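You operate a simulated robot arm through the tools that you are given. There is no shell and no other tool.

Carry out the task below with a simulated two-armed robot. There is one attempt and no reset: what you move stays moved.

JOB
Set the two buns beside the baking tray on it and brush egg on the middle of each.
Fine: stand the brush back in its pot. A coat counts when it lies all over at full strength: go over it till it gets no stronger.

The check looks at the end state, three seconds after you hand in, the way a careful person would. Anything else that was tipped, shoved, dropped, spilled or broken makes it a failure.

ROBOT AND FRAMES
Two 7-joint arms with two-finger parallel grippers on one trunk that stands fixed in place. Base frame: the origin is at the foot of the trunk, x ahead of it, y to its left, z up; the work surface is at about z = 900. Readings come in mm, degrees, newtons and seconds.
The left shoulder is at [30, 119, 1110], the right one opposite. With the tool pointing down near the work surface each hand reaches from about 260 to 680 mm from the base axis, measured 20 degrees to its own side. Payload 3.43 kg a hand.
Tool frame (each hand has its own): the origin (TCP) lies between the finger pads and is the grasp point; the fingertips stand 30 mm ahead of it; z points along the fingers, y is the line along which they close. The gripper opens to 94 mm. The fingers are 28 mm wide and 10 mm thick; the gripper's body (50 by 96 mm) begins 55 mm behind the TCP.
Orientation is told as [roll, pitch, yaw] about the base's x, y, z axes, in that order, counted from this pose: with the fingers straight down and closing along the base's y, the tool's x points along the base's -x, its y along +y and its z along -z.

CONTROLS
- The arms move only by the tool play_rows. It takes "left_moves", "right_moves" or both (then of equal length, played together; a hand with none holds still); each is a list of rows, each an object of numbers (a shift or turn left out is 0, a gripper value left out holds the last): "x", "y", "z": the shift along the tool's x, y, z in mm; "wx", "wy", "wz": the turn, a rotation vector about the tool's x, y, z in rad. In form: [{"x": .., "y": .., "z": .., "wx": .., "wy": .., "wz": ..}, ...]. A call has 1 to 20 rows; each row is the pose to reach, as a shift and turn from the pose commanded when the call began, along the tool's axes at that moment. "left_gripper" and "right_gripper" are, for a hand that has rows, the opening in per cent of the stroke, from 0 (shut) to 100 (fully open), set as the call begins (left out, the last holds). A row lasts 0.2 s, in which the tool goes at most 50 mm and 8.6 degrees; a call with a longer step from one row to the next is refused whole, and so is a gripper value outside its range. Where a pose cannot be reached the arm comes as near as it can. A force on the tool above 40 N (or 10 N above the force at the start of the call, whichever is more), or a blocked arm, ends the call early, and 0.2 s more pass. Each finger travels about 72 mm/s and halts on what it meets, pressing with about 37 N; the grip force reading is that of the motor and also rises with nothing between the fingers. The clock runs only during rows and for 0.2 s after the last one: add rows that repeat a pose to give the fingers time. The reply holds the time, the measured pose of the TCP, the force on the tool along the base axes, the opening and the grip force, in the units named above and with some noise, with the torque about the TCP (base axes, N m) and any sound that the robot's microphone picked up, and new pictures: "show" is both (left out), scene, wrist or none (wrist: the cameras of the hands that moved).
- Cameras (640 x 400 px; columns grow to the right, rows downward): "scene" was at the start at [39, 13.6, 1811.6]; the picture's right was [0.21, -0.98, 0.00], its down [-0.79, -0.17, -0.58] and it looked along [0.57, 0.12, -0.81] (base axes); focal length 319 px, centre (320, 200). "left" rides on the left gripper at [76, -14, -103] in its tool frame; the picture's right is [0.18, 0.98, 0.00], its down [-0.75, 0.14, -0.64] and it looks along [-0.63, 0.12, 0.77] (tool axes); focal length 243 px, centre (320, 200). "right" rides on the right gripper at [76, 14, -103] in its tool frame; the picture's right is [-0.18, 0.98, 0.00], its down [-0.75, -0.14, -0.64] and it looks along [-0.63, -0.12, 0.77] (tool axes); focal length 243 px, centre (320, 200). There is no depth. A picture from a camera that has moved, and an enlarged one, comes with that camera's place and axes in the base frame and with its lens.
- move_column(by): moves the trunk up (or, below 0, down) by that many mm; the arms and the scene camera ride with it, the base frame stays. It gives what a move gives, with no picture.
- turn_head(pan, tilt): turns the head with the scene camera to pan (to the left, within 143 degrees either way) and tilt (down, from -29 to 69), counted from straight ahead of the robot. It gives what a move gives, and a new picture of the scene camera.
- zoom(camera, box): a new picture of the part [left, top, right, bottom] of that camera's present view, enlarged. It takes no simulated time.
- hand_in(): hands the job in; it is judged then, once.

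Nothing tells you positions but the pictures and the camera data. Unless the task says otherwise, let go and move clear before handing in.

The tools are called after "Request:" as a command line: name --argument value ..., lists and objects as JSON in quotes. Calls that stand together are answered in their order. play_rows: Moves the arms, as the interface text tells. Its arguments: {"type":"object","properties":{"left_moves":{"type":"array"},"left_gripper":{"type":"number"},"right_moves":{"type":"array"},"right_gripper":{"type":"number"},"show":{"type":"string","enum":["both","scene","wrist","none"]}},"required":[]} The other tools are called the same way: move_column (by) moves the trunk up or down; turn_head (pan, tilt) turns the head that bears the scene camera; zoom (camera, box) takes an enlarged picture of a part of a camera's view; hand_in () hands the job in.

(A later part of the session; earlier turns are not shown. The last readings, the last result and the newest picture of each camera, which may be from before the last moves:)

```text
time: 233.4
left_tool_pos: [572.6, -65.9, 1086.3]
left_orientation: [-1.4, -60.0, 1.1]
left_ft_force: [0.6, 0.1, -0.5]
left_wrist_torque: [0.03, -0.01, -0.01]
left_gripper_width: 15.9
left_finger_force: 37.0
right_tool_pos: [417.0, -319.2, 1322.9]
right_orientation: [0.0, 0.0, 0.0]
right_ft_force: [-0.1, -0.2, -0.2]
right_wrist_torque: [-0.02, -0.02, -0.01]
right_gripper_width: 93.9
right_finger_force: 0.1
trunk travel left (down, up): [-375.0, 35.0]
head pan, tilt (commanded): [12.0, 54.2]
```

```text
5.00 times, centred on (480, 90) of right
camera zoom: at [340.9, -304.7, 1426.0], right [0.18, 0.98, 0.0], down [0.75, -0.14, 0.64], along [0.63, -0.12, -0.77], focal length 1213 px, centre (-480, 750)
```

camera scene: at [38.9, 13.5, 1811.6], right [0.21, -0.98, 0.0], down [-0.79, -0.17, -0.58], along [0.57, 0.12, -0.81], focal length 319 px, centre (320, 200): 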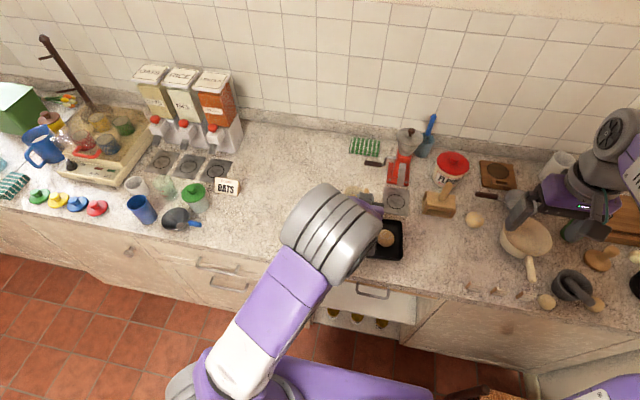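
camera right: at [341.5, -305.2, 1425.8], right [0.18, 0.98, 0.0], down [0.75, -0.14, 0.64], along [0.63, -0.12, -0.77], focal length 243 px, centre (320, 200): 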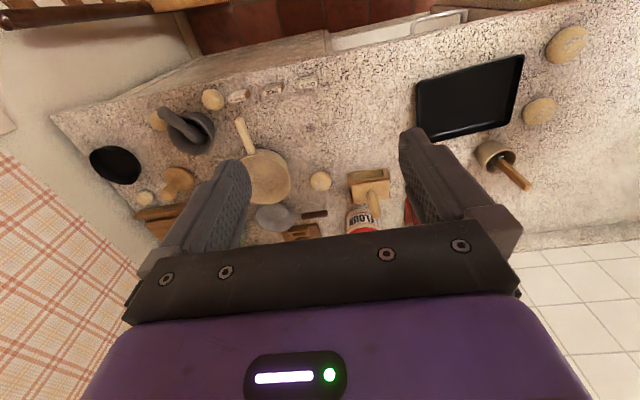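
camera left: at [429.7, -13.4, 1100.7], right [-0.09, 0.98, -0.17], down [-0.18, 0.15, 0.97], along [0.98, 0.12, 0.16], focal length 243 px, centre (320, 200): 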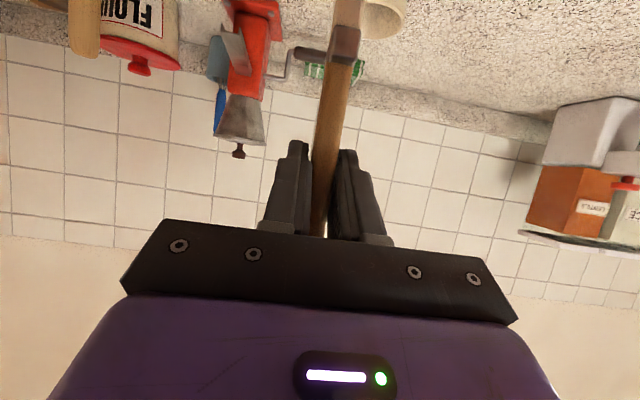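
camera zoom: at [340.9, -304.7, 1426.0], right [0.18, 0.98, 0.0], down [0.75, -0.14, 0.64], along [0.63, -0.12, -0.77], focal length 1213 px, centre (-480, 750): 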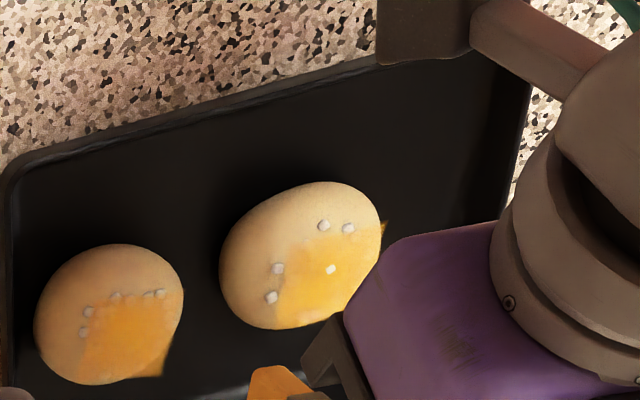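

The right bun shifted a little toward the tray's right wall but stays inside, and its coat deepened. Now a final round on the left bun.

Request:
play_rows --left_moves '[{"x": 6, "z": -10, "y": 16}, {"x": 12, "z": -20, "y": 32}, {"x": 17.2, "z": -29.7, "y": 46.3}, {"x": 34, "z": -20, "y": 46.3}, {"x": 51.1, "z": -10.1, "y": 46.3}, {"x": 56.85, "z": -6.8, "y": 46.3}, {"x": 56.85, "z": -6.8, "y": 49.3}, {"x": 56.85, "z": -6.8, "y": 52.3}, {"x": 56.85, "z": -6.8, "y": 55.3}, {"x": 56.85, "z": -6.8, "y": 58.3}, {"x": 56.85, "z": -6.8, "y": 61.3}, {"x": 56.85, "z": -6.8, "y": 64.3}, {"x": 51.1, "z": -10.1, "y": 64.3}, {"x": 51.1, "z": -10.1, "y": 46.3}, {"x": 56.85, "z": -6.8, "y": 46.3}, {"x": 56.85, "z": -6.8, "y": 43.3}, {"x": 56.85, "z": -6.8, "y": 40.3}, {"x": 56.85, "z": -6.8, "y": 37.3}, {"x": 56.85, "z": -6.8, "y": 34.3}, {"x": 56.85, "z": -6.8, "y": 31.3}]' --show "none"

Request:
play_rows --left_moves '[{"y": -2}, {"x": -5.75, "z": -3.3, "y": -2}, {"x": -12.25, "z": 7.95, "y": 15}, {"x": -6.5, "z": 11.25, "y": 15}, {"x": -6.5, "z": 11.25, "y": 18}, {"x": -6.5, "z": 11.25, "y": 21}, {"x": -6.5, "z": 11.25, "y": 24}, {"x": -6.5, "z": 11.25, "y": 27}, {"x": -6.5, "z": 11.25, "y": 30}, {"x": -6.5, "z": 11.25, "y": 33}, {"x": -12.25, "z": 7.95, "y": 33}, {"x": -12.25, "z": 7.95, "y": 15}, {"x": -6.5, "z": 11.25, "y": 15}, {"x": -6.5, "z": 11.25, "y": 12}, {"x": -6.5, "z": 11.25, "y": 9}, {"x": -6.5, "z": 11.25, "y": 6}, {"x": -6.5, "z": 11.25, "y": 3}, {"x": -6.5, "z": 11.25, "y": 0}, {"x": -12.25, "z": 7.95, "y": 0}, {"x": -18.75, "z": 19.2, "y": 15}]' --show "none"

Request:
play_rows --left_moves '[{"x": 5.75, "z": 3.3}, {"x": 5.75, "z": 3.3, "y": 3}, {"x": 5.75, "z": 3.3, "y": 6}, {"x": 5.75, "z": 3.3, "y": 9}, {"x": 5.75, "z": 3.3, "y": 12}, {"x": 5.75, "z": 3.3, "y": 15}, {"x": 5.75, "z": 3.3, "y": 18}, {"x": 0, "z": 0, "y": 18}, {"x": 0, "z": 0, "y": 0}, {"x": 5.75, "z": 3.3, "y": 0}, {"x": 5.75, "z": 3.3, "y": -3}, {"x": 5.75, "z": 3.3, "y": -6}, {"x": 5.75, "z": 3.3, "y": -9}, {"x": 5.75, "z": 3.3, "y": -12}, {"x": 5.75, "z": 3.3, "y": -15}, {"x": 0, "z": 0, "y": -15}, {"x": -43.3, "z": -25, "y": -15}]' --show "none"

Request:
zoom --camera "right" --box '[430, 50, 530, 130]'

```text
time: 237.6
left_tool_pos: [540.5, -37.2, 1040.4]
left_orientation: [-1.4, -60.0, 1.2]
left_ft_force: [0.1, 0.6, -0.1]
left_wrist_torque: [0.02, 0.01, -0.01]
left_gripper_width: 15.8
left_finger_force: 36.4
right_tool_pos: [416.4, -320.2, 1322.7]
right_orientation: [0.1, -0.1, 0.0]
right_ft_force: [-0.3, -1.2, -0.5]
right_wrist_torque: [-0.01, -0.01, 0.01]
right_gripper_width: 94.1
right_finger_force: 0.1
trunk travel left (down, up): [-375.0, 35.0]
head pan, tilt (commanded): [12.0, 54.2]
```

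```text
time: 241.8
left_tool_pos: [566.0, -20.0, 1045.8]
left_orientation: [-1.5, -59.9, 1.3]
left_ft_force: [-0.7, -1.1, 0.5]
left_wrist_torque: [-0.03, -0.01, -0.03]
left_gripper_width: 16.1
left_finger_force: 37.0
right_tool_pos: [418.1, -317.9, 1321.8]
right_orientation: [0.0, -0.1, 0.0]
right_ft_force: [-0.2, 0.4, 0.8]
right_wrist_torque: [0.0, 0.03, -0.03]
right_gripper_width: 93.9
right_finger_force: 0.1
trunk travel left (down, up): [-375.0, 35.0]
head pan, tilt (commanded): [12.0, 54.2]
```

```text
time: 245.4
left_tool_pos: [564.0, -35.2, 1096.5]
left_orientation: [-1.5, -60.0, 1.3]
left_ft_force: [0.6, -0.3, -1.0]
left_wrist_torque: [0.0, -0.02, -0.03]
left_gripper_width: 16.0
left_finger_force: 37.5
right_tool_pos: [415.8, -318.5, 1322.8]
right_orientation: [0.0, -0.1, -0.1]
right_ft_force: [-0.5, 0.0, -0.9]
right_wrist_torque: [-0.03, 0.02, 0.01]
right_gripper_width: 93.9
right_finger_force: 0.1
trunk travel left (down, up): [-375.0, 35.0]
head pan, tilt (commanded): [12.0, 54.2]
```

```text
5.00 times, centred on (480, 90) of right
camera zoom: at [340.4, -304.7, 1426.1], right [0.18, 0.98, 0.0], down [0.75, -0.14, 0.64], along [0.63, -0.12, -0.77], focal length 1213 px, centre (-480, 750)
```

zoom: 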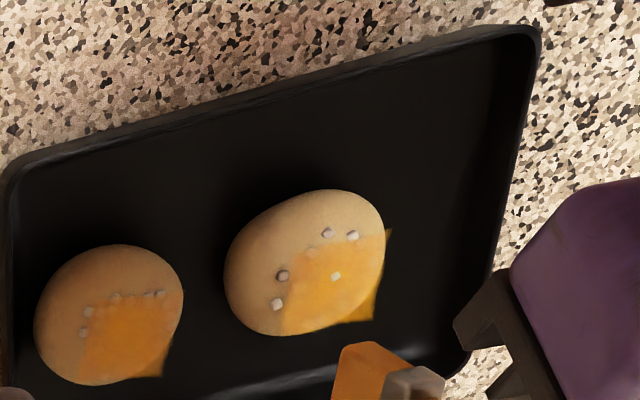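

Back to the pot, and a look at both coats from the scene camera.

Request:
play_rows --left_moves '[{"x": -8, "z": 13.5, "y": 9.5}, {"x": -20, "z": 34, "y": 24}, {"x": -32, "z": 55, "y": 38}, {"x": -44, "z": 75, "y": 52}, {"x": -56, "z": 95, "y": 66}, {"x": -63, "z": 107.4, "y": 74.8}, {"x": -63, "z": 107.4, "y": 74.8}, {"x": -63, "z": 107.4, "y": 74.8}]' --show "none"

Request:
zoom --camera "scene" --box '[335, 210, 415, 260]'

Request:
zoom --camera "scene" --box '[345, 221, 377, 241]'

Request:
zoom --camera "scene" --box '[370, 223, 402, 243]'

```text
time: 247.2
left_tool_pos: [691.4, 36.1, 1097.9]
left_orientation: [-1.4, -60.0, 1.2]
left_ft_force: [-0.3, -0.4, -0.2]
left_wrist_torque: [0.02, 0.04, 0.03]
left_gripper_width: 16.0
left_finger_force: 36.9
right_tool_pos: [416.9, -319.2, 1322.8]
right_orientation: [0.0, 0.0, 0.0]
right_ft_force: [0.1, -0.3, -0.1]
right_wrist_torque: [-0.02, 0.01, 0.0]
right_gripper_width: 93.9
right_finger_force: 0.0
trunk travel left (down, up): [-375.0, 35.0]
head pan, tilt (commanded): [12.0, 54.2]
```

```text
8.00 times, centred on (375, 235) of scene
camera zoom: at [39.2, 13.7, 1811.6], right [0.21, -0.98, 0.0], down [-0.79, -0.17, -0.58], along [0.57, 0.12, -0.81], focal length 2549 px, centre (-120, -80)
```

zoom: 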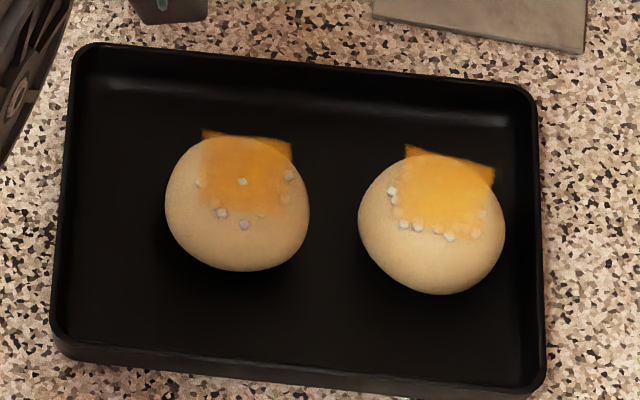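

```text
16.00 times, centred on (361, 231) of scene
camera zoom: at [39.2, 13.7, 1811.6], right [0.21, -0.98, 0.0], down [-0.79, -0.17, -0.58], along [0.57, 0.12, -0.81], focal length 5098 px, centre (-336, -296)
```

zoom: 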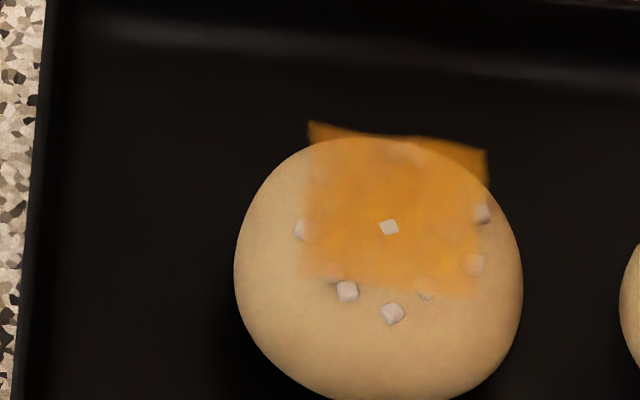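

```text
16.00 times, centred on (386, 233) of scene
camera zoom: at [39.2, 13.7, 1811.6], right [0.21, -0.98, 0.0], down [-0.79, -0.17, -0.58], along [0.57, 0.12, -0.81], focal length 5098 px, centre (-736, -328)
```

zoom: 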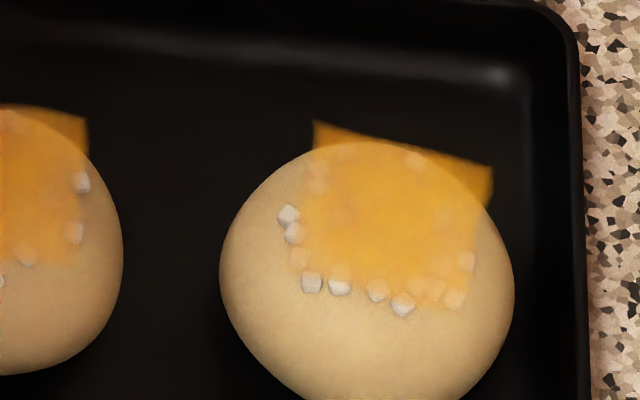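

The left bun is now evenly covered with crisp borders. The right bun's ±y borders look slightly thinner, so I dip once more and finish it with strokes toward +y, away from the wall.

Request:
play_rows --left_moves '[{"x": 9, "z": 5}, {"x": 26, "z": 15}, {"x": 43.3, "z": 25, "y": 0.5}, {"x": 57, "z": 33, "y": 0.8}, {"x": 65, "z": 37.5, "y": 1}, {"x": 68, "z": 39.2, "y": 1}, {"x": 68, "z": 39.2, "y": 4}, {"x": 68, "z": 39.2, "y": 5}, {"x": 68, "z": 39.2, "y": 1}, {"x": 68, "z": 39.2, "y": -3}, {"x": 68, "z": 39.2, "y": -3}, {"x": 68, "z": 39.2, "y": 1}, {"x": 68, "z": 39.2, "y": 1}, {"x": 59, "z": 34, "y": 1}, {"x": 45, "z": 26, "y": 0.7}, {"x": 30, "z": 17.3, "y": 0.5}, {"x": 14, "z": 8}, {"x": 0, "z": 0}, {"x": 0, "z": 0}, {"x": 0, "z": 0}]' --show "none"

```text
time: 251.4
left_tool_pos: [690.7, 37.0, 1095.3]
left_orientation: [-1.4, -60.1, 1.3]
left_ft_force: [1.2, 0.5, -1.2]
left_wrist_torque: [-0.01, 0.01, -0.01]
left_gripper_width: 15.5
left_finger_force: 36.8
right_tool_pos: [417.3, -319.7, 1322.3]
right_orientation: [-0.1, 0.1, 0.0]
right_ft_force: [-0.1, 0.6, -0.9]
right_wrist_torque: [0.01, -0.02, 0.0]
right_gripper_width: 93.9
right_finger_force: 0.2
trunk travel left (down, up): [-375.0, 35.0]
head pan, tilt (commanded): [12.0, 54.2]
```

Loaded. I move over the right bun, now centred at about (569, -98), and find contact.

Request:
play_rows --left_moves '[{"x": 6.3, "z": -11, "y": -13.5}, {"x": 15.2, "z": -26.4, "y": -32.4}, {"x": 24.1, "z": -41.7, "y": -51.3}, {"x": 33, "z": -57.1, "y": -70.3}, {"x": 41.8, "z": -72.5, "y": -89.2}, {"x": 50.7, "z": -87.8, "y": -108.1}, {"x": 58.3, "z": -101, "y": -124.3}, {"x": 63.4, "z": -109.8, "y": -135.1}, {"x": 86, "z": -96.8, "y": -135.1}, {"x": 107.8, "z": -84.15, "y": -135.1}, {"x": 107.8, "z": -84.15, "y": -135.1}]' --show "none"

Request:
zoom --camera "right" --box '[420, 60, 520, 140]'

Request:
play_rows --left_moves '[{"x": 4.8, "z": 2.75}, {"x": 4.8, "z": 2.75}]' --show "none"

Request:
play_rows --left_moves '[{"x": 0.5, "z": 0.3}, {"x": 0.5, "z": 0.3}]' --show "none"

```text
time: 253.8
left_tool_pos: [563.9, -100.7, 1046.5]
left_orientation: [-1.4, -60.0, 1.3]
left_ft_force: [0.7, 0.9, -0.5]
left_wrist_torque: [0.01, -0.01, -0.01]
left_gripper_width: 15.5
left_finger_force: 37.1
right_tool_pos: [418.0, -320.1, 1322.9]
right_orientation: [0.0, 0.2, 0.1]
right_ft_force: [0.3, 0.4, 0.4]
right_wrist_torque: [0.01, -0.02, -0.01]
right_gripper_width: 94.1
right_finger_force: 0.1
trunk travel left (down, up): [-375.0, 35.0]
head pan, tilt (commanded): [12.0, 54.2]
```

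```text
5.00 times, centred on (470, 100) of right
camera zoom: at [341.8, -304.9, 1425.6], right [0.18, 0.98, 0.0], down [0.75, -0.14, 0.64], along [0.63, -0.12, -0.77], focal length 1213 px, centre (-430, 700)
```

zoom: 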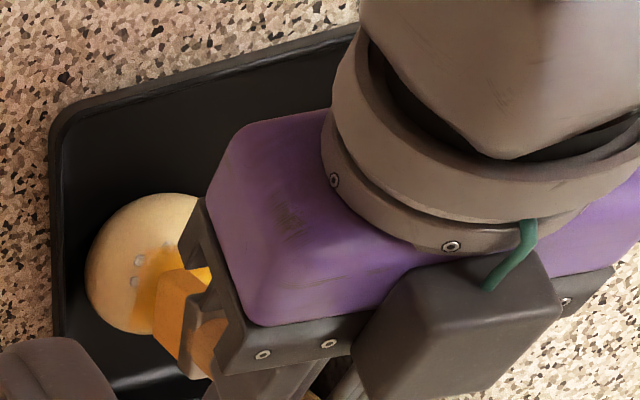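

```text
time: 254.4
left_tool_pos: [562.9, -98.6, 1041.8]
left_orientation: [-1.4, -60.0, 1.2]
left_ft_force: [0.5, 0.0, -1.0]
left_wrist_torque: [-0.01, 0.0, -0.02]
left_gripper_width: 15.9
left_finger_force: 37.3
right_tool_pos: [417.5, -320.1, 1321.5]
right_orientation: [0.0, 0.0, 0.0]
right_ft_force: [-0.7, 0.6, -0.1]
right_wrist_torque: [-0.02, 0.02, -0.02]
right_gripper_width: 94.3
right_finger_force: 0.1
trunk travel left (down, up): [-375.0, 35.0]
head pan, tilt (commanded): [12.0, 54.2]
```

```text
time: 255.0
left_tool_pos: [565.0, -99.8, 1042.0]
left_orientation: [-1.4, -60.0, 1.2]
left_ft_force: [0.0, -0.5, -0.3]
left_wrist_torque: [0.02, -0.02, -0.04]
left_gripper_width: 16.0
left_finger_force: 37.4
right_tool_pos: [417.7, -318.8, 1322.1]
right_orientation: [0.0, 0.0, 0.0]
right_ft_force: [-0.5, -0.8, 0.3]
right_wrist_torque: [-0.01, -0.04, 0.0]
right_gripper_width: 94.3
right_finger_force: 0.1
trunk travel left (down, up): [-375.0, 35.0]
head pan, tilt (commanded): [12.0, 54.2]
```

Not touching yet, so I step down further.

Request:
play_rows --left_moves '[{"x": 0.5, "z": 0.3}, {"x": 0.5, "z": 0.3}]' --show "none"

Request:
play_rows --left_moves '[{"x": 0.5, "z": 0.3}, {"x": 0.5, "z": 0.3}]' --show "none"

```text
time: 255.6
left_tool_pos: [562.5, -98.7, 1040.4]
left_orientation: [-1.4, -60.0, 1.2]
left_ft_force: [-0.2, -0.1, -1.0]
left_wrist_torque: [0.0, 0.0, -0.01]
left_gripper_width: 15.8
left_finger_force: 36.9
right_tool_pos: [418.5, -320.2, 1322.9]
right_orientation: [0.0, -0.1, -0.1]
right_ft_force: [-0.5, -0.1, 0.5]
right_wrist_torque: [-0.02, 0.02, 0.02]
right_gripper_width: 94.0
right_finger_force: 0.0
trunk travel left (down, up): [-375.0, 35.0]
head pan, tilt (commanded): [12.0, 54.2]
```

```text
time: 256.2
left_tool_pos: [564.1, -99.0, 1040.6]
left_orientation: [-1.3, -59.9, 1.1]
left_ft_force: [-1.4, 0.2, 1.3]
left_wrist_torque: [0.01, 0.01, -0.01]
left_gripper_width: 16.3
left_finger_force: 37.0
right_tool_pos: [417.9, -319.5, 1322.1]
right_orientation: [0.0, 0.1, 0.1]
right_ft_force: [-0.3, 0.0, 0.4]
right_wrist_torque: [0.0, 0.01, 0.01]
right_gripper_width: 94.0
right_finger_force: 0.1
trunk travel left (down, up): [-375.0, 35.0]
head pan, tilt (commanded): [12.0, 54.2]
```

Contact is at 1.3 N. I stroke outward toward +y, then from the -y edge toward the middle.

Request:
play_rows --left_moves '[{"x": 0.35, "z": 0.2}, {"x": 0.35, "z": 0.2, "y": 3}, {"x": 0.35, "z": 0.2, "y": 6}, {"x": 0.35, "z": 0.2, "y": 9}, {"x": 0.35, "z": 0.2, "y": 12}, {"x": 0.35, "z": 0.2, "y": 15}, {"x": 0.35, "z": 0.2, "y": 18}, {"x": -5.4, "z": -3.1, "y": 18}, {"x": -5.4, "z": -3.1, "y": -14}, {"x": 0.35, "z": 0.2, "y": -14}, {"x": 0.35, "z": 0.2, "y": -11}, {"x": 0.35, "z": 0.2, "y": -8}, {"x": 0.35, "z": 0.2, "y": -5}, {"x": 0.35, "z": 0.2, "y": -2}, {"x": 0.35, "z": 0.2, "y": 1}, {"x": -5.4, "z": -3.1, "y": 1}, {"x": -43, "z": -25, "y": 16}, {"x": -43, "z": -25, "y": 16}]' --show "none"

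Request:
zoom --camera "right" --box '[420, 60, 520, 140]'

Request:
zoom --camera "right" --box '[430, 95, 470, 127]'

```text
time: 260.0
left_tool_pos: [567.7, -80.1, 1090.0]
left_orientation: [-1.3, -59.9, 1.0]
left_ft_force: [0.2, 0.4, -0.2]
left_wrist_torque: [0.0, -0.04, 0.01]
left_gripper_width: 16.0
left_finger_force: 37.1
right_tool_pos: [417.5, -319.3, 1322.8]
right_orientation: [0.0, 0.0, 0.0]
right_ft_force: [-0.1, -0.8, -0.7]
right_wrist_torque: [0.01, -0.01, 0.02]
right_gripper_width: 94.0
right_finger_force: 0.0
trunk travel left (down, up): [-375.0, 35.0]
head pan, tilt (commanded): [12.0, 54.2]
```

```text
5.00 times, centred on (470, 100) of right
camera zoom: at [342.8, -306.0, 1425.1], right [0.18, 0.98, 0.0], down [0.75, -0.14, 0.64], along [0.63, -0.12, -0.77], focal length 1213 px, centre (-430, 700)
```

zoom: 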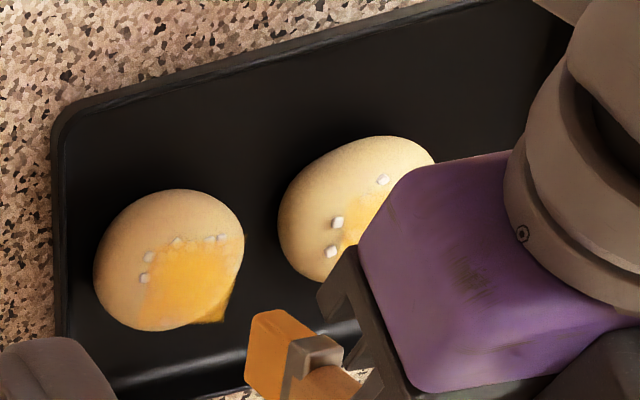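

```text
12.50 times, centred on (450, 111) of right
camera zoom: at [342.8, -306.0, 1425.1], right [0.18, 0.98, 0.0], down [0.75, -0.14, 0.64], along [0.63, -0.12, -0.77], focal length 3033 px, centre (-1305, 1312)
```

zoom: 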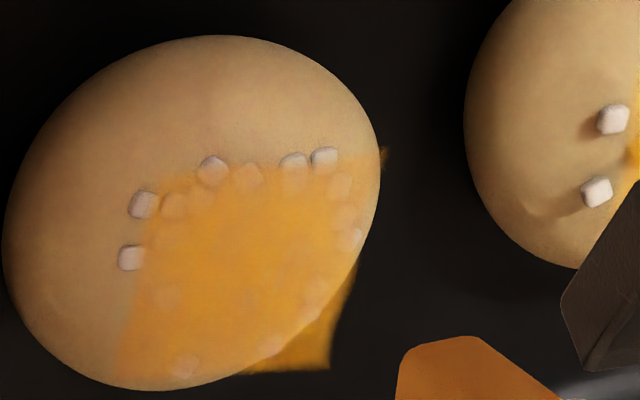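

The right bun's coat is strong; a few edge seeds still show through faintly. I go over its near and far strips once more.

Request:
play_rows --left_moves '[{"x": 22, "z": 0, "y": -6}, {"x": 44.1, "z": 10.4, "y": -11.4}, {"x": 49.8, "z": 13.7, "y": -11.4}, {"x": 49.8, "z": 13.7, "y": -8.4}, {"x": 49.8, "z": 13.7, "y": -5.4}, {"x": 49.8, "z": 13.7, "y": -2.4}, {"x": 49.8, "z": 13.7, "y": 0.6}, {"x": 49.8, "z": 13.7, "y": 3.6}, {"x": 49.8, "z": 13.7, "y": 6.6}, {"x": 44.1, "z": 10.4, "y": 6.6}, {"x": 44.1, "z": 10.4, "y": -11.4}, {"x": 49.8, "z": 13.7, "y": -11.4}, {"x": 49.8, "z": 13.7, "y": -14.4}, {"x": 49.8, "z": 13.7, "y": -17.4}, {"x": 49.8, "z": 13.7, "y": -20.4}, {"x": 49.8, "z": 13.7, "y": -23.4}, {"x": 49.8, "z": 13.7, "y": -26.4}, {"x": 49.8, "z": 13.7, "y": -28.4}, {"x": 44.1, "z": 10.4, "y": -28.4}, {"x": 31.1, "z": 32.9, "y": -11.4}]' --show "none"

Request:
play_rows --left_moves '[{"x": 5.7, "z": 3.3}, {"x": 5.7, "z": 3.3, "y": 3}, {"x": 5.7, "z": 3.3, "y": 6}, {"x": 5.7, "z": 3.3, "y": 9}, {"x": 5.7, "z": 3.3, "y": 12}, {"x": 5.7, "z": 3.3, "y": 15}, {"x": 5.7, "z": 3.3, "y": 18}, {"x": 0, "z": 0, "y": 18}, {"x": 0, "z": 0, "y": 0}, {"x": 5.7, "z": 3.3, "y": 0}, {"x": 5.7, "z": 3.3, "y": -3}, {"x": 5.7, "z": 3.3, "y": -6}, {"x": 5.7, "z": 3.3, "y": -9}, {"x": 5.7, "z": 3.3, "y": -12}, {"x": 5.7, "z": 3.3, "y": -15}, {"x": 5.7, "z": 3.3, "y": -17}, {"x": 0, "z": 0, "y": -17}, {"x": -40, "z": -23, "y": -5}, {"x": -40, "z": -23, "y": 12}]' --show "none"

Request:
zoom --camera "right" --box '[430, 95, 470, 127]'

```text
time: 264.2
left_tool_pos: [576.7, -91.4, 1045.0]
left_orientation: [-1.6, -60.0, 1.2]
left_ft_force: [0.1, -0.5, -0.1]
left_wrist_torque: [0.0, 0.02, -0.03]
left_gripper_width: 15.8
left_finger_force: 37.1
right_tool_pos: [419.0, -318.7, 1322.5]
right_orientation: [0.1, 0.1, 0.0]
right_ft_force: [-0.3, 0.1, -0.9]
right_wrist_torque: [-0.01, 0.01, 0.02]
right_gripper_width: 94.0
right_finger_force: 0.1
trunk travel left (down, up): [-375.0, 35.0]
head pan, tilt (commanded): [12.0, 54.2]
```

```text
time: 268.2
left_tool_pos: [578.5, -80.0, 1093.3]
left_orientation: [-1.3, -59.9, 1.1]
left_ft_force: [0.2, -0.8, -0.7]
left_wrist_torque: [-0.01, 0.03, 0.0]
left_gripper_width: 15.9
left_finger_force: 37.0
right_tool_pos: [417.8, -318.2, 1322.0]
right_orientation: [-0.1, 0.0, 0.0]
right_ft_force: [0.2, -0.8, 0.2]
right_wrist_torque: [0.0, 0.01, -0.02]
right_gripper_width: 93.9
right_finger_force: 0.0
trunk travel left (down, up): [-375.0, 35.0]
head pan, tilt (commanded): [12.0, 54.2]
```

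```text
12.50 times, centred on (450, 111) of right
camera zoom: at [343.0, -305.1, 1425.3], right [0.18, 0.98, 0.0], down [0.75, -0.14, 0.64], along [0.63, -0.12, -0.77], focal length 3033 px, centre (-1305, 1312)
```

zoom: 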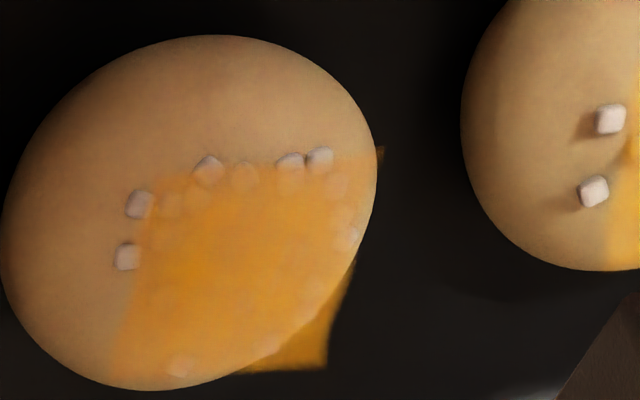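

Even and well-covered now. I move to the pot and take the deciding look from above.

Request:
play_rows --left_moves '[{"x": -7, "z": 12, "y": 14}, {"x": -18, "z": 30, "y": 36}, {"x": -29, "z": 48, "y": 58}, {"x": -40, "z": 67, "y": 80}, {"x": -50, "z": 84, "y": 101}, {"x": -58.2, "z": 97.9, "y": 118.5}, {"x": -58.2, "z": 97.9, "y": 118.5}, {"x": -58.2, "z": 97.9, "y": 118.5}]' --show "none"

Request:
zoom --camera "scene" --box '[345, 221, 377, 241]'

Request:
zoom --camera "scene" --box '[368, 223, 400, 243]'

Request:
zoom --camera "scene" --box '[335, 205, 415, 265]'

```text
time: 270.0
left_tool_pos: [689.2, 39.9, 1093.8]
left_orientation: [-1.3, -60.0, 1.2]
left_ft_force: [-0.3, 1.1, 0.1]
left_wrist_torque: [0.0, -0.01, 0.0]
left_gripper_width: 16.0
left_finger_force: 37.1
right_tool_pos: [416.8, -318.7, 1321.8]
right_orientation: [0.0, 0.0, -0.1]
right_ft_force: [-1.0, -0.2, 0.5]
right_wrist_torque: [0.01, -0.02, 0.0]
right_gripper_width: 94.0
right_finger_force: 0.1
trunk travel left (down, up): [-375.0, 35.0]
head pan, tilt (commanded): [12.0, 54.2]
```

```text
16.00 times, centred on (361, 231) of scene
camera zoom: at [39.3, 13.9, 1811.6], right [0.21, -0.98, 0.0], down [-0.79, -0.17, -0.58], along [0.57, 0.12, -0.81], focal length 5098 px, centre (-336, -296)
```

zoom: 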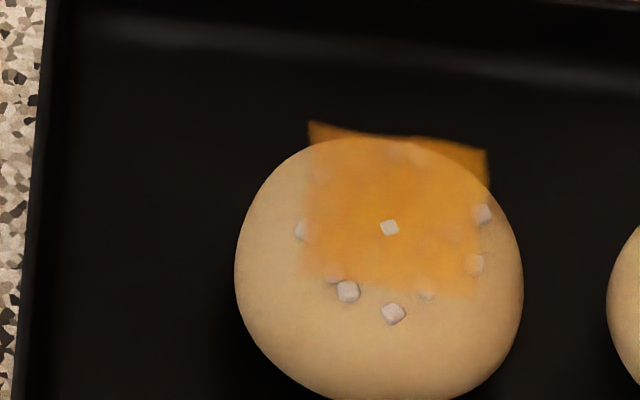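

```text
16.00 times, centred on (384, 233) of scene
camera zoom: at [39.3, 13.9, 1811.6], right [0.21, -0.98, 0.0], down [-0.79, -0.17, -0.58], along [0.57, 0.12, -0.81], focal length 5098 px, centre (-704, -328)
```

zoom: 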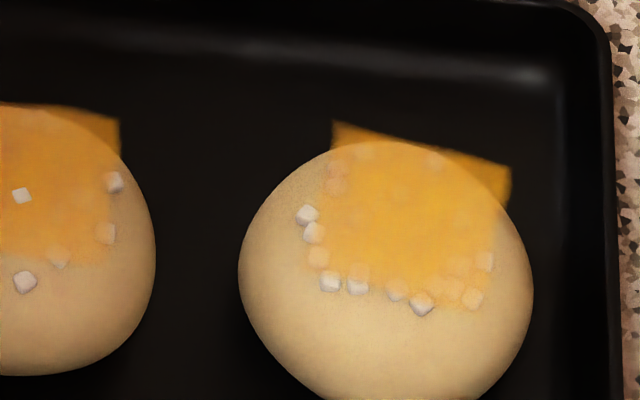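

```text
6.67 times, centred on (375, 235) of scene
camera zoom: at [39.3, 13.9, 1811.6], right [0.21, -0.98, 0.0], down [-0.79, -0.17, -0.58], along [0.57, 0.12, -0.81], focal length 2124 px, centre (-47, -33)
```

zoom: 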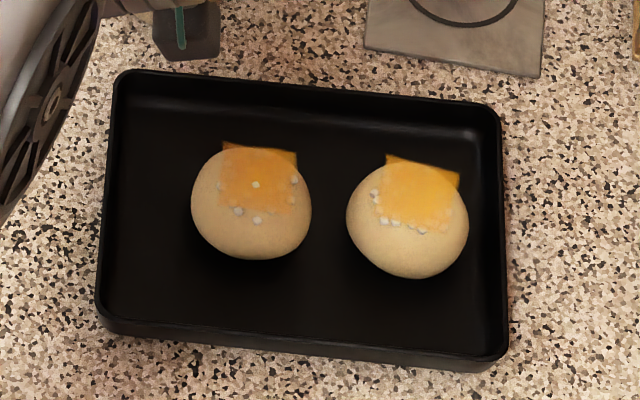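

The middles are saturated; the outer few millimetres are slightly lighter, likely because my strokes stopped short of passing over the borders. I dip and do one more round with longer strokes that run fully past the edges.

Request:
play_rows --left_moves '[{"x": 9, "z": 5}, {"x": 26, "z": 15}, {"x": 43.3, "z": 25, "y": 0.5}, {"x": 55, "z": 32, "y": 0.8}, {"x": 62, "z": 36, "y": 0}, {"x": 65.3, "z": 37.7, "y": 0}, {"x": 65.3, "z": 37.7, "y": 3}, {"x": 65.3, "z": 37.7, "y": 4}, {"x": 65.3, "z": 37.7, "y": 0}, {"x": 65.3, "z": 37.7, "y": -4}, {"x": 65.3, "z": 37.7, "y": -4}, {"x": 65.3, "z": 37.7, "y": 0}, {"x": 65.3, "z": 37.7, "y": 0}, {"x": 56, "z": 32.5, "y": 0}, {"x": 42, "z": 24.5, "y": 0}, {"x": 28, "z": 16.3, "y": 0}, {"x": 14, "z": 8}, {"x": 0, "z": 0}, {"x": 0, "z": 0}, {"x": 0, "z": 0}]' --show "none"

Request:
zoom --camera "right" --box '[470, 120, 590, 210]'

```text
time: 274.2
left_tool_pos: [691.2, 38.1, 1091.9]
left_orientation: [-1.4, -60.0, 1.2]
left_ft_force: [0.4, 0.2, -0.6]
left_wrist_torque: [-0.01, 0.0, 0.0]
left_gripper_width: 16.1
left_finger_force: 36.9
right_tool_pos: [418.0, -319.3, 1322.0]
right_orientation: [0.1, -0.1, 0.1]
right_ft_force: [0.6, 0.0, -0.5]
right_wrist_torque: [-0.03, -0.02, 0.0]
right_gripper_width: 94.2
right_finger_force: 0.1
trunk travel left (down, up): [-375.0, 35.0]
head pan, tilt (commanded): [12.0, 54.2]
```

```text
4.44 times, centred on (530, 165) of right
camera zoom: at [342.0, -305.1, 1425.5], right [0.18, 0.98, 0.0], down [0.75, -0.14, 0.64], along [0.63, -0.12, -0.77], focal length 1078 px, centre (-613, 356)
```

zoom: 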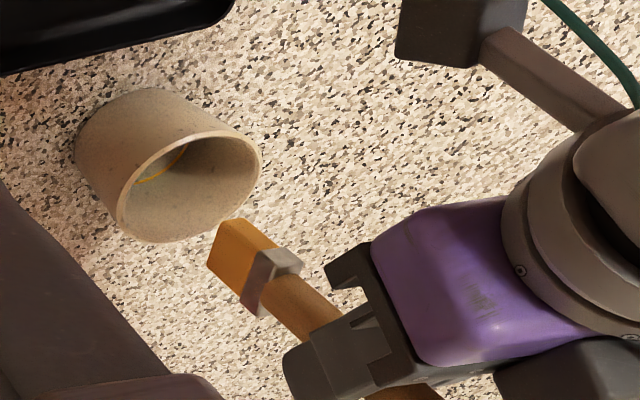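

Loaded. Right bun first: I move over its centre at about (569, -95) and find contact again.

Request:
play_rows --left_moves '[{"x": 6.4, "z": -11, "y": -13.2}, {"x": 15.3, "z": -26.4, "y": -31.8}, {"x": 24.2, "z": -41.9, "y": -50.3}, {"x": 33.1, "z": -57.3, "y": -68.8}, {"x": 42, "z": -72.7, "y": -87.3}, {"x": 50.9, "z": -88.2, "y": -105.8}, {"x": 58.6, "z": -101.4, "y": -121.7}, {"x": 63.65, "z": -110.2, "y": -132.3}, {"x": 84, "z": -98.5, "y": -132.3}, {"x": 104.95, "z": -86.35, "y": -132.3}, {"x": 109.95, "z": -83.45, "y": -132.3}, {"x": 109.95, "z": -83.45, "y": -132.3}]' --show "none"

Request:
play_rows --left_moves '[{"x": 0.6, "z": 0.35}, {"x": 0.6, "z": 0.35}]' --show "none"

Request:
play_rows --left_moves '[{"x": 0.45, "z": 0.25}, {"x": 0.45, "z": 0.25}]' --show "none"

```text
time: 276.8
left_tool_pos: [563.0, -94.3, 1040.0]
left_orientation: [-1.4, -59.9, 1.2]
left_ft_force: [0.1, 0.0, -0.6]
left_wrist_torque: [-0.02, 0.0, 0.0]
left_gripper_width: 16.0
left_finger_force: 37.0
right_tool_pos: [417.5, -319.4, 1322.9]
right_orientation: [0.0, 0.0, 0.0]
right_ft_force: [-0.4, 0.0, -0.3]
right_wrist_torque: [0.05, 0.02, -0.01]
right_gripper_width: 93.9
right_finger_force: 0.1
trunk travel left (down, up): [-375.0, 35.0]
head pan, tilt (commanded): [12.0, 54.2]
```

```text
time: 277.4
left_tool_pos: [563.2, -93.7, 1040.5]
left_orientation: [-1.3, -60.0, 1.2]
left_ft_force: [0.1, 0.9, -0.3]
left_wrist_torque: [0.0, 0.01, 0.0]
left_gripper_width: 15.8
left_finger_force: 37.2
right_tool_pos: [418.0, -319.8, 1322.6]
right_orientation: [0.0, 0.0, 0.0]
right_ft_force: [0.1, 0.0, 0.3]
right_wrist_torque: [-0.01, -0.01, 0.02]
right_gripper_width: 93.9
right_finger_force: 0.1
trunk travel left (down, up): [-375.0, 35.0]
head pan, tilt (commanded): [12.0, 54.2]
```

```text
time: 278.0
left_tool_pos: [562.5, -94.6, 1040.9]
left_orientation: [-1.5, -60.1, 1.3]
left_ft_force: [0.0, 0.0, 3.4]
left_wrist_torque: [-0.01, -0.02, 0.01]
left_gripper_width: 15.7
left_finger_force: 37.0
right_tool_pos: [417.5, -319.9, 1323.1]
right_orientation: [0.1, 0.1, 0.0]
right_ft_force: [0.2, 0.6, -0.5]
right_wrist_torque: [0.0, 0.0, -0.02]
right_gripper_width: 94.0
right_finger_force: 0.1
trunk travel left (down, up): [-375.0, 35.0]
head pan, tilt (commanded): [12.0, 54.2]
```

Contact is at 3.4 N. Now long outward strokes over the right bun, running past its borders: middle, near and far strips.

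Request:
play_rows --left_moves '[{"y": 3}, {"y": 6}, {"y": 9}, {"y": 12}, {"y": 15}, {"y": 18}, {"y": 21}, {"y": 24}, {"x": -5.7, "z": -3.3, "y": 24}, {"x": -5.7, "z": -3.3, "y": 0}, {"x": 0, "z": 0, "y": 0}, {"y": -3}, {"y": -6}, {"y": -9}, {"y": -12}, {"y": -15}, {"y": -18}, {"y": -21}, {"x": -5.7, "z": -3.3, "y": -21}, {"x": 2.3, "z": -17.2, "y": 0}]' --show "none"

Request:
play_rows --left_moves '[{"x": 5.7, "z": 3.3}, {"x": 5.7, "z": 3.3, "y": 3}, {"x": 5.7, "z": 3.3, "y": 6}, {"x": 5.7, "z": 3.3, "y": 9}, {"x": 5.7, "z": 3.3, "y": 12}, {"x": 5.7, "z": 3.3, "y": 15}, {"x": 5.7, "z": 3.3, "y": 18}, {"x": 5.7, "z": 3.3, "y": 21}, {"x": 5.7, "z": 3.3, "y": 24}, {"x": 0, "z": 0, "y": 24}, {"x": 0, "z": 0, "y": 0}, {"x": 5.7, "z": 3.3, "y": 0}, {"x": 5.7, "z": 3.3, "y": -3}, {"x": 5.7, "z": 3.3, "y": -6}, {"x": 5.7, "z": 3.3, "y": -9}, {"x": 5.7, "z": 3.3, "y": -12}, {"x": 5.7, "z": 3.3, "y": -15}, {"x": 5.7, "z": 3.3, "y": -18}, {"x": 5.7, "z": 3.3, "y": -21}, {"x": 0, "z": 0, "y": -21}]' --show "none"

Request:
play_rows --left_moves '[{"x": -15, "z": 26, "y": 21}, {"x": -9.3, "z": 29.3, "y": 21}, {"x": -9.3, "z": 29.3, "y": 24}, {"x": -9.3, "z": 29.3, "y": 27}, {"x": -9.3, "z": 29.3, "y": 30}, {"x": -9.3, "z": 29.3, "y": 33}, {"x": -9.3, "z": 29.3, "y": 36}, {"x": -9.3, "z": 29.3, "y": 39}, {"x": -9.3, "z": 29.3, "y": 42}, {"x": -9.3, "z": 29.3, "y": 45}, {"x": -15, "z": 26, "y": 45}, {"x": -15, "z": 26, "y": 21}, {"x": -9.3, "z": 29.3, "y": 21}, {"x": -9.3, "z": 29.3, "y": 18}, {"x": -9.3, "z": 29.3, "y": 15}, {"x": -9.3, "z": 29.3, "y": 12}, {"x": -9.3, "z": 29.3, "y": 9}, {"x": -9.3, "z": 29.3, "y": 6}, {"x": -9.3, "z": 29.3, "y": 3}, {"x": -9.3, "z": 29.3, "y": 0}]' --show "none"

Request:
play_rows --left_moves '[{"x": -13, "z": -7.5}, {"x": -35, "z": -20}, {"x": -50, "z": -29, "y": 15}, {"x": -50, "z": -29, "y": 35}, {"x": -50, "z": -29, "y": 35}]' --show "none"

Request:
zoom --camera "right" --box '[420, 60, 520, 140]'

Request:
zoom --camera "right" --box '[430, 95, 470, 127]'

```text
time: 282.2
left_tool_pos: [545.8, -93.5, 1044.9]
left_orientation: [-1.4, -60.0, 1.3]
left_ft_force: [-1.0, 0.6, 0.2]
left_wrist_torque: [-0.02, 0.01, -0.01]
left_gripper_width: 15.8
left_finger_force: 36.8
right_tool_pos: [417.6, -317.5, 1323.1]
right_orientation: [0.0, -0.1, 0.0]
right_ft_force: [-0.2, 0.7, -0.4]
right_wrist_torque: [0.0, 0.01, 0.0]
right_gripper_width: 94.1
right_finger_force: 0.0
trunk travel left (down, up): [-375.0, 35.0]
head pan, tilt (commanded): [12.0, 54.2]
```

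```text
time: 286.4
left_tool_pos: [545.8, -116.5, 1046.5]
left_orientation: [-1.4, -60.0, 1.1]
left_ft_force: [0.8, -0.1, -0.1]
left_wrist_torque: [0.01, -0.02, -0.01]
left_gripper_width: 16.0
left_finger_force: 36.9
right_tool_pos: [418.2, -320.2, 1321.9]
right_orientation: [0.1, 0.0, -0.1]
right_ft_force: [-0.3, -0.4, 0.4]
right_wrist_torque: [-0.01, -0.02, 0.05]
right_gripper_width: 94.3
right_finger_force: 0.1
trunk travel left (down, up): [-375.0, 35.0]
head pan, tilt (commanded): [12.0, 54.2]
```

```text
time: 290.6
left_tool_pos: [575.0, -116.1, 1040.0]
left_orientation: [-1.4, -59.9, 1.2]
left_ft_force: [0.4, -0.2, -0.3]
left_wrist_torque: [0.03, -0.03, 0.05]
left_gripper_width: 16.0
left_finger_force: 36.8
right_tool_pos: [417.2, -319.2, 1321.4]
right_orientation: [0.0, 0.0, 0.0]
right_ft_force: [-0.1, -0.6, 0.0]
right_wrist_torque: [-0.01, -0.02, 0.03]
right_gripper_width: 93.8
right_finger_force: 0.0
trunk travel left (down, up): [-375.0, 35.0]
head pan, tilt (commanded): [12.0, 54.2]
```

```text
time: 291.8
left_tool_pos: [576.0, -79.3, 1095.5]
left_orientation: [-1.3, -60.0, 1.3]
left_ft_force: [0.2, -0.4, 0.2]
left_wrist_torque: [0.01, 0.02, 0.02]
left_gripper_width: 15.7
left_finger_force: 36.8
right_tool_pos: [417.5, -319.2, 1322.0]
right_orientation: [0.0, 0.0, 0.0]
right_ft_force: [-0.3, -0.4, 0.4]
right_wrist_torque: [0.0, 0.0, 0.04]
right_gripper_width: 94.1
right_finger_force: 0.1
trunk travel left (down, up): [-375.0, 35.0]
head pan, tilt (commanded): [12.0, 54.2]
```

```text
5.00 times, centred on (470, 100) of right
camera zoom: at [341.9, -305.5, 1425.4], right [0.18, 0.98, 0.0], down [0.75, -0.14, 0.64], along [0.63, -0.12, -0.77], focal length 1213 px, centre (-430, 700)
```

zoom: 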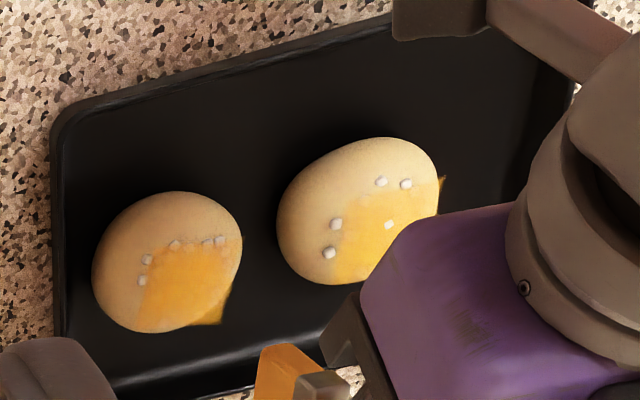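

```text
12.50 times, centred on (450, 111) of right
camera zoom: at [341.9, -305.5, 1425.4], right [0.18, 0.98, 0.0], down [0.75, -0.14, 0.64], along [0.63, -0.12, -0.77], focal length 3033 px, centre (-1305, 1312)
```

zoom: 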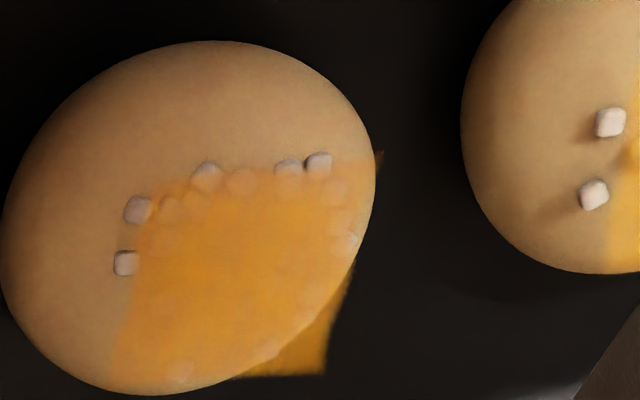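

The middle doesn't change any more, so it's saturated; only the +y border still looks thin. I'll brush along that border in the x direction, a touch lower to follow the dome.

Request:
play_rows --left_moves '[{"x": 20, "z": -4, "y": 0.8}, {"x": 50.95, "z": 13.4, "y": 0.8}, {"x": 56.6, "z": 16.6, "y": 0.8}, {"x": 57.8, "z": 17.3, "y": 0.8}, {"x": 57.8, "z": 17.3, "y": 0.8}]' --show "none"

Request:
zoom --camera "right" --box '[420, 60, 520, 140]'

```text
time: 293.0
left_tool_pos: [561.0, -81.0, 1038.6]
left_orientation: [-1.4, -60.0, 1.1]
left_ft_force: [0.2, 0.4, -0.4]
left_wrist_torque: [-0.02, 0.01, -0.01]
left_gripper_width: 15.9
left_finger_force: 37.1
right_tool_pos: [417.9, -319.5, 1322.2]
right_orientation: [-0.1, -0.1, 0.0]
right_ft_force: [0.1, -0.2, 0.3]
right_wrist_torque: [-0.01, -0.01, 0.03]
right_gripper_width: 94.0
right_finger_force: 0.1
trunk travel left (down, up): [-375.0, 35.0]
head pan, tilt (commanded): [12.0, 54.2]
```

```text
5.00 times, centred on (470, 100) of right
camera zoom: at [341.9, -305.0, 1425.6], right [0.18, 0.98, 0.0], down [0.75, -0.14, 0.64], along [0.63, -0.12, -0.77], focal length 1213 px, centre (-430, 700)
```

zoom: 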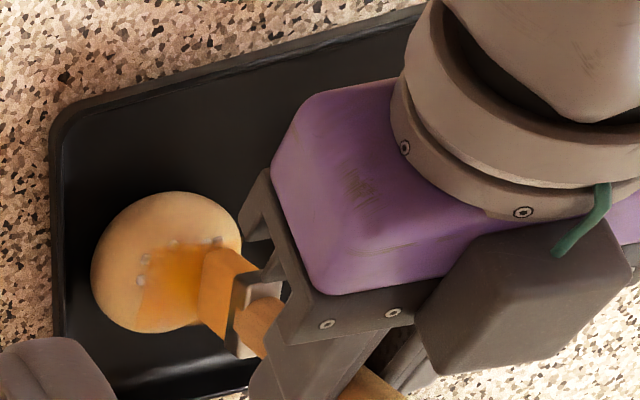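

No contact yet at the border; I step lower, watching the force.

Request:
play_rows --left_moves '[{"x": 0.87, "z": 0.5}, {"x": 0.87, "z": 0.5}]' --show "none"

Request:
play_rows --left_moves '[{"x": 0.6, "z": 0.35}, {"x": 0.6, "z": 0.35}]' --show "none"

```text
time: 293.6
left_tool_pos: [561.1, -80.7, 1038.4]
left_orientation: [-1.4, -60.0, 1.4]
left_ft_force: [-0.4, 0.2, 3.7]
left_wrist_torque: [-0.02, -0.05, 0.0]
left_gripper_width: 15.8
left_finger_force: 36.9
right_tool_pos: [418.7, -319.1, 1322.5]
right_orientation: [0.0, 0.0, 0.0]
right_ft_force: [-0.2, -0.5, 0.5]
right_wrist_torque: [0.02, 0.0, -0.01]
right_gripper_width: 94.0
right_finger_force: 0.0
trunk travel left (down, up): [-375.0, 35.0]
head pan, tilt (commanded): [12.0, 54.2]
```

```text
time: 294.2
left_tool_pos: [561.2, -80.9, 1038.5]
left_orientation: [-1.5, -60.1, 1.4]
left_ft_force: [0.1, 1.1, 11.0]
left_wrist_torque: [0.01, -0.08, -0.02]
left_gripper_width: 15.8
left_finger_force: 36.8
right_tool_pos: [416.0, -318.0, 1323.5]
right_orientation: [0.0, 0.0, 0.1]
right_ft_force: [0.0, 0.3, 1.4]
right_wrist_torque: [-0.02, -0.01, 0.01]
right_gripper_width: 94.2
right_finger_force: 0.0
trunk travel left (down, up): [-375.0, 35.0]
head pan, tilt (commanded): [12.0, 54.2]
```

Firm contact at the border now. I ease up slightly and stroke along x both ways from the middle.

Request:
play_rows --left_moves '[{"x": -0.35, "z": -0.2}, {"x": -1.85, "z": 2.4}, {"x": -3.35, "z": 5}, {"x": -4.85, "z": 7.6}, {"x": -6.35, "z": 10.2}, {"x": -7.85, "z": 12.8}, {"x": -13.6, "z": 9.5}, {"x": -6, "z": -3.5}, {"x": -0.35, "z": -0.2}, {"x": 1.15, "z": -2.8}, {"x": 2.65, "z": -5.4}, {"x": 4.15, "z": -8}, {"x": 5.65, "z": -10.6}, {"x": 7.15, "z": -13.2}, {"x": 1.4, "z": -16.5}, {"x": -30, "z": -34}, {"x": -44, "z": -30, "y": 25}, {"x": -44, "z": -30, "y": 25}]' --show "none"

Request:
zoom --camera "right" --box '[420, 60, 520, 140]'

Request:
zoom --camera "right" --box '[430, 95, 470, 127]'

```text
time: 298.0
left_tool_pos: [561.0, -55.0, 1087.2]
left_orientation: [-1.3, -60.0, 1.1]
left_ft_force: [-1.4, 0.0, 0.1]
left_wrist_torque: [0.01, 0.01, 0.06]
left_gripper_width: 16.0
left_finger_force: 37.3
right_tool_pos: [417.7, -320.8, 1321.2]
right_orientation: [0.1, -0.1, -0.1]
right_ft_force: [0.1, -0.2, 1.0]
right_wrist_torque: [0.01, 0.01, 0.01]
right_gripper_width: 94.0
right_finger_force: 0.0
trunk travel left (down, up): [-375.0, 35.0]
head pan, tilt (commanded): [12.0, 54.2]
```

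```text
5.00 times, centred on (470, 100) of right
camera zoom: at [341.3, -306.0, 1425.5], right [0.18, 0.98, 0.0], down [0.75, -0.14, 0.64], along [0.63, -0.12, -0.77], focal length 1213 px, centre (-430, 700)
```

zoom: 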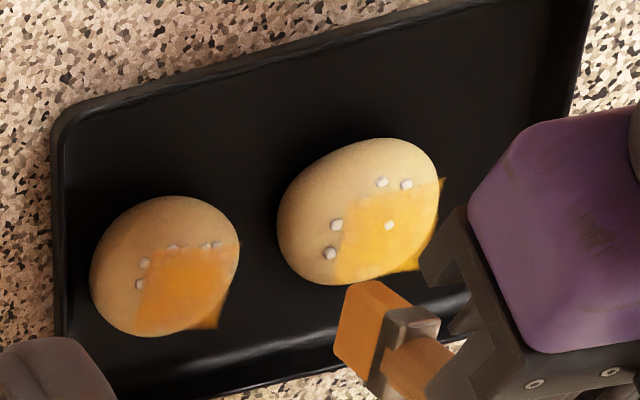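

```text
12.50 times, centred on (450, 111) of right
camera zoom: at [341.3, -306.0, 1425.5], right [0.18, 0.98, 0.0], down [0.75, -0.14, 0.64], along [0.63, -0.12, -0.77], focal length 3033 px, centre (-1305, 1312)
```

zoom: 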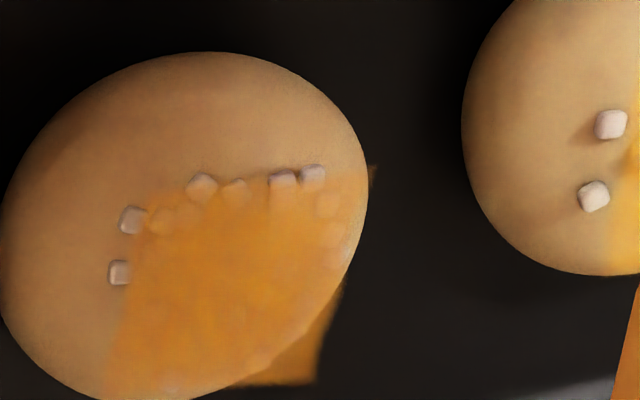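

The border filled in. I return to the pot and compare both buns under the same light from above.

Request:
play_rows --left_moves '[{"x": -9, "z": 13, "y": 11}, {"x": -21, "z": 34, "y": 28}, {"x": -34, "z": 55, "y": 46}, {"x": -47, "z": 76, "y": 63}, {"x": -59, "z": 95, "y": 79}, {"x": -69.1, "z": 111.7, "y": 92.5}, {"x": -69.1, "z": 111.7, "y": 92.5}, {"x": -69.1, "z": 111.7, "y": 92.5}]' --show "none"

Request:
zoom --camera "scene" --box '[345, 221, 377, 241]'

Request:
zoom --camera "scene" --box '[368, 223, 400, 243]'

Request:
zoom --camera "right" --box '[430, 70, 530, 150]'

```text
time: 299.8
left_tool_pos: [690.3, 37.1, 1092.3]
left_orientation: [-1.3, -60.0, 1.2]
left_ft_force: [-0.8, 0.7, -0.8]
left_wrist_torque: [0.0, -0.03, -0.03]
left_gripper_width: 16.0
left_finger_force: 36.9
right_tool_pos: [418.1, -319.5, 1322.8]
right_orientation: [0.0, 0.0, -0.1]
right_ft_force: [0.0, -0.6, -0.1]
right_wrist_torque: [0.03, -0.03, -0.01]
right_gripper_width: 93.9
right_finger_force: 0.0
trunk travel left (down, up): [-375.0, 35.0]
head pan, tilt (commanded): [12.0, 54.2]
```

```text
16.00 times, centred on (361, 231) of scene
camera zoom: at [39.4, 13.9, 1811.6], right [0.21, -0.98, 0.0], down [-0.79, -0.17, -0.58], along [0.57, 0.12, -0.81], focal length 5098 px, centre (-336, -296)
```

zoom: 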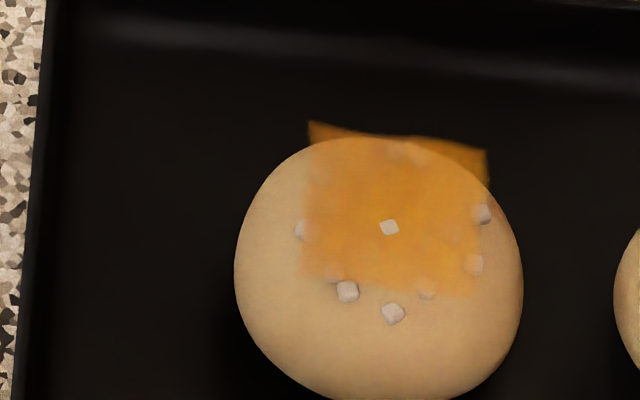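

```text
16.00 times, centred on (384, 233) of scene
camera zoom: at [39.4, 13.9, 1811.6], right [0.21, -0.98, 0.0], down [-0.79, -0.17, -0.58], along [0.57, 0.12, -0.81], focal length 5098 px, centre (-704, -328)
```

zoom: 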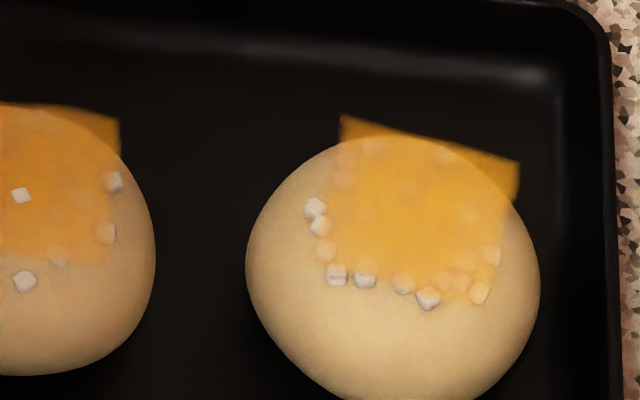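

```text
5.00 times, centred on (480, 110) of right
camera zoom: at [342.3, -304.9, 1425.5], right [0.18, 0.98, 0.0], down [0.75, -0.14, 0.64], along [0.63, -0.12, -0.77], focal length 1213 px, centre (-480, 650)
```

zoom: 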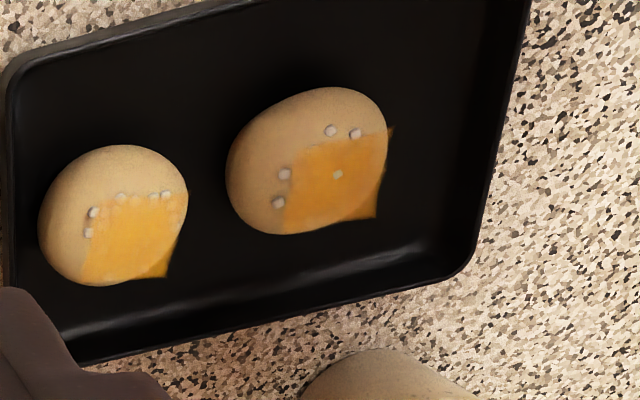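

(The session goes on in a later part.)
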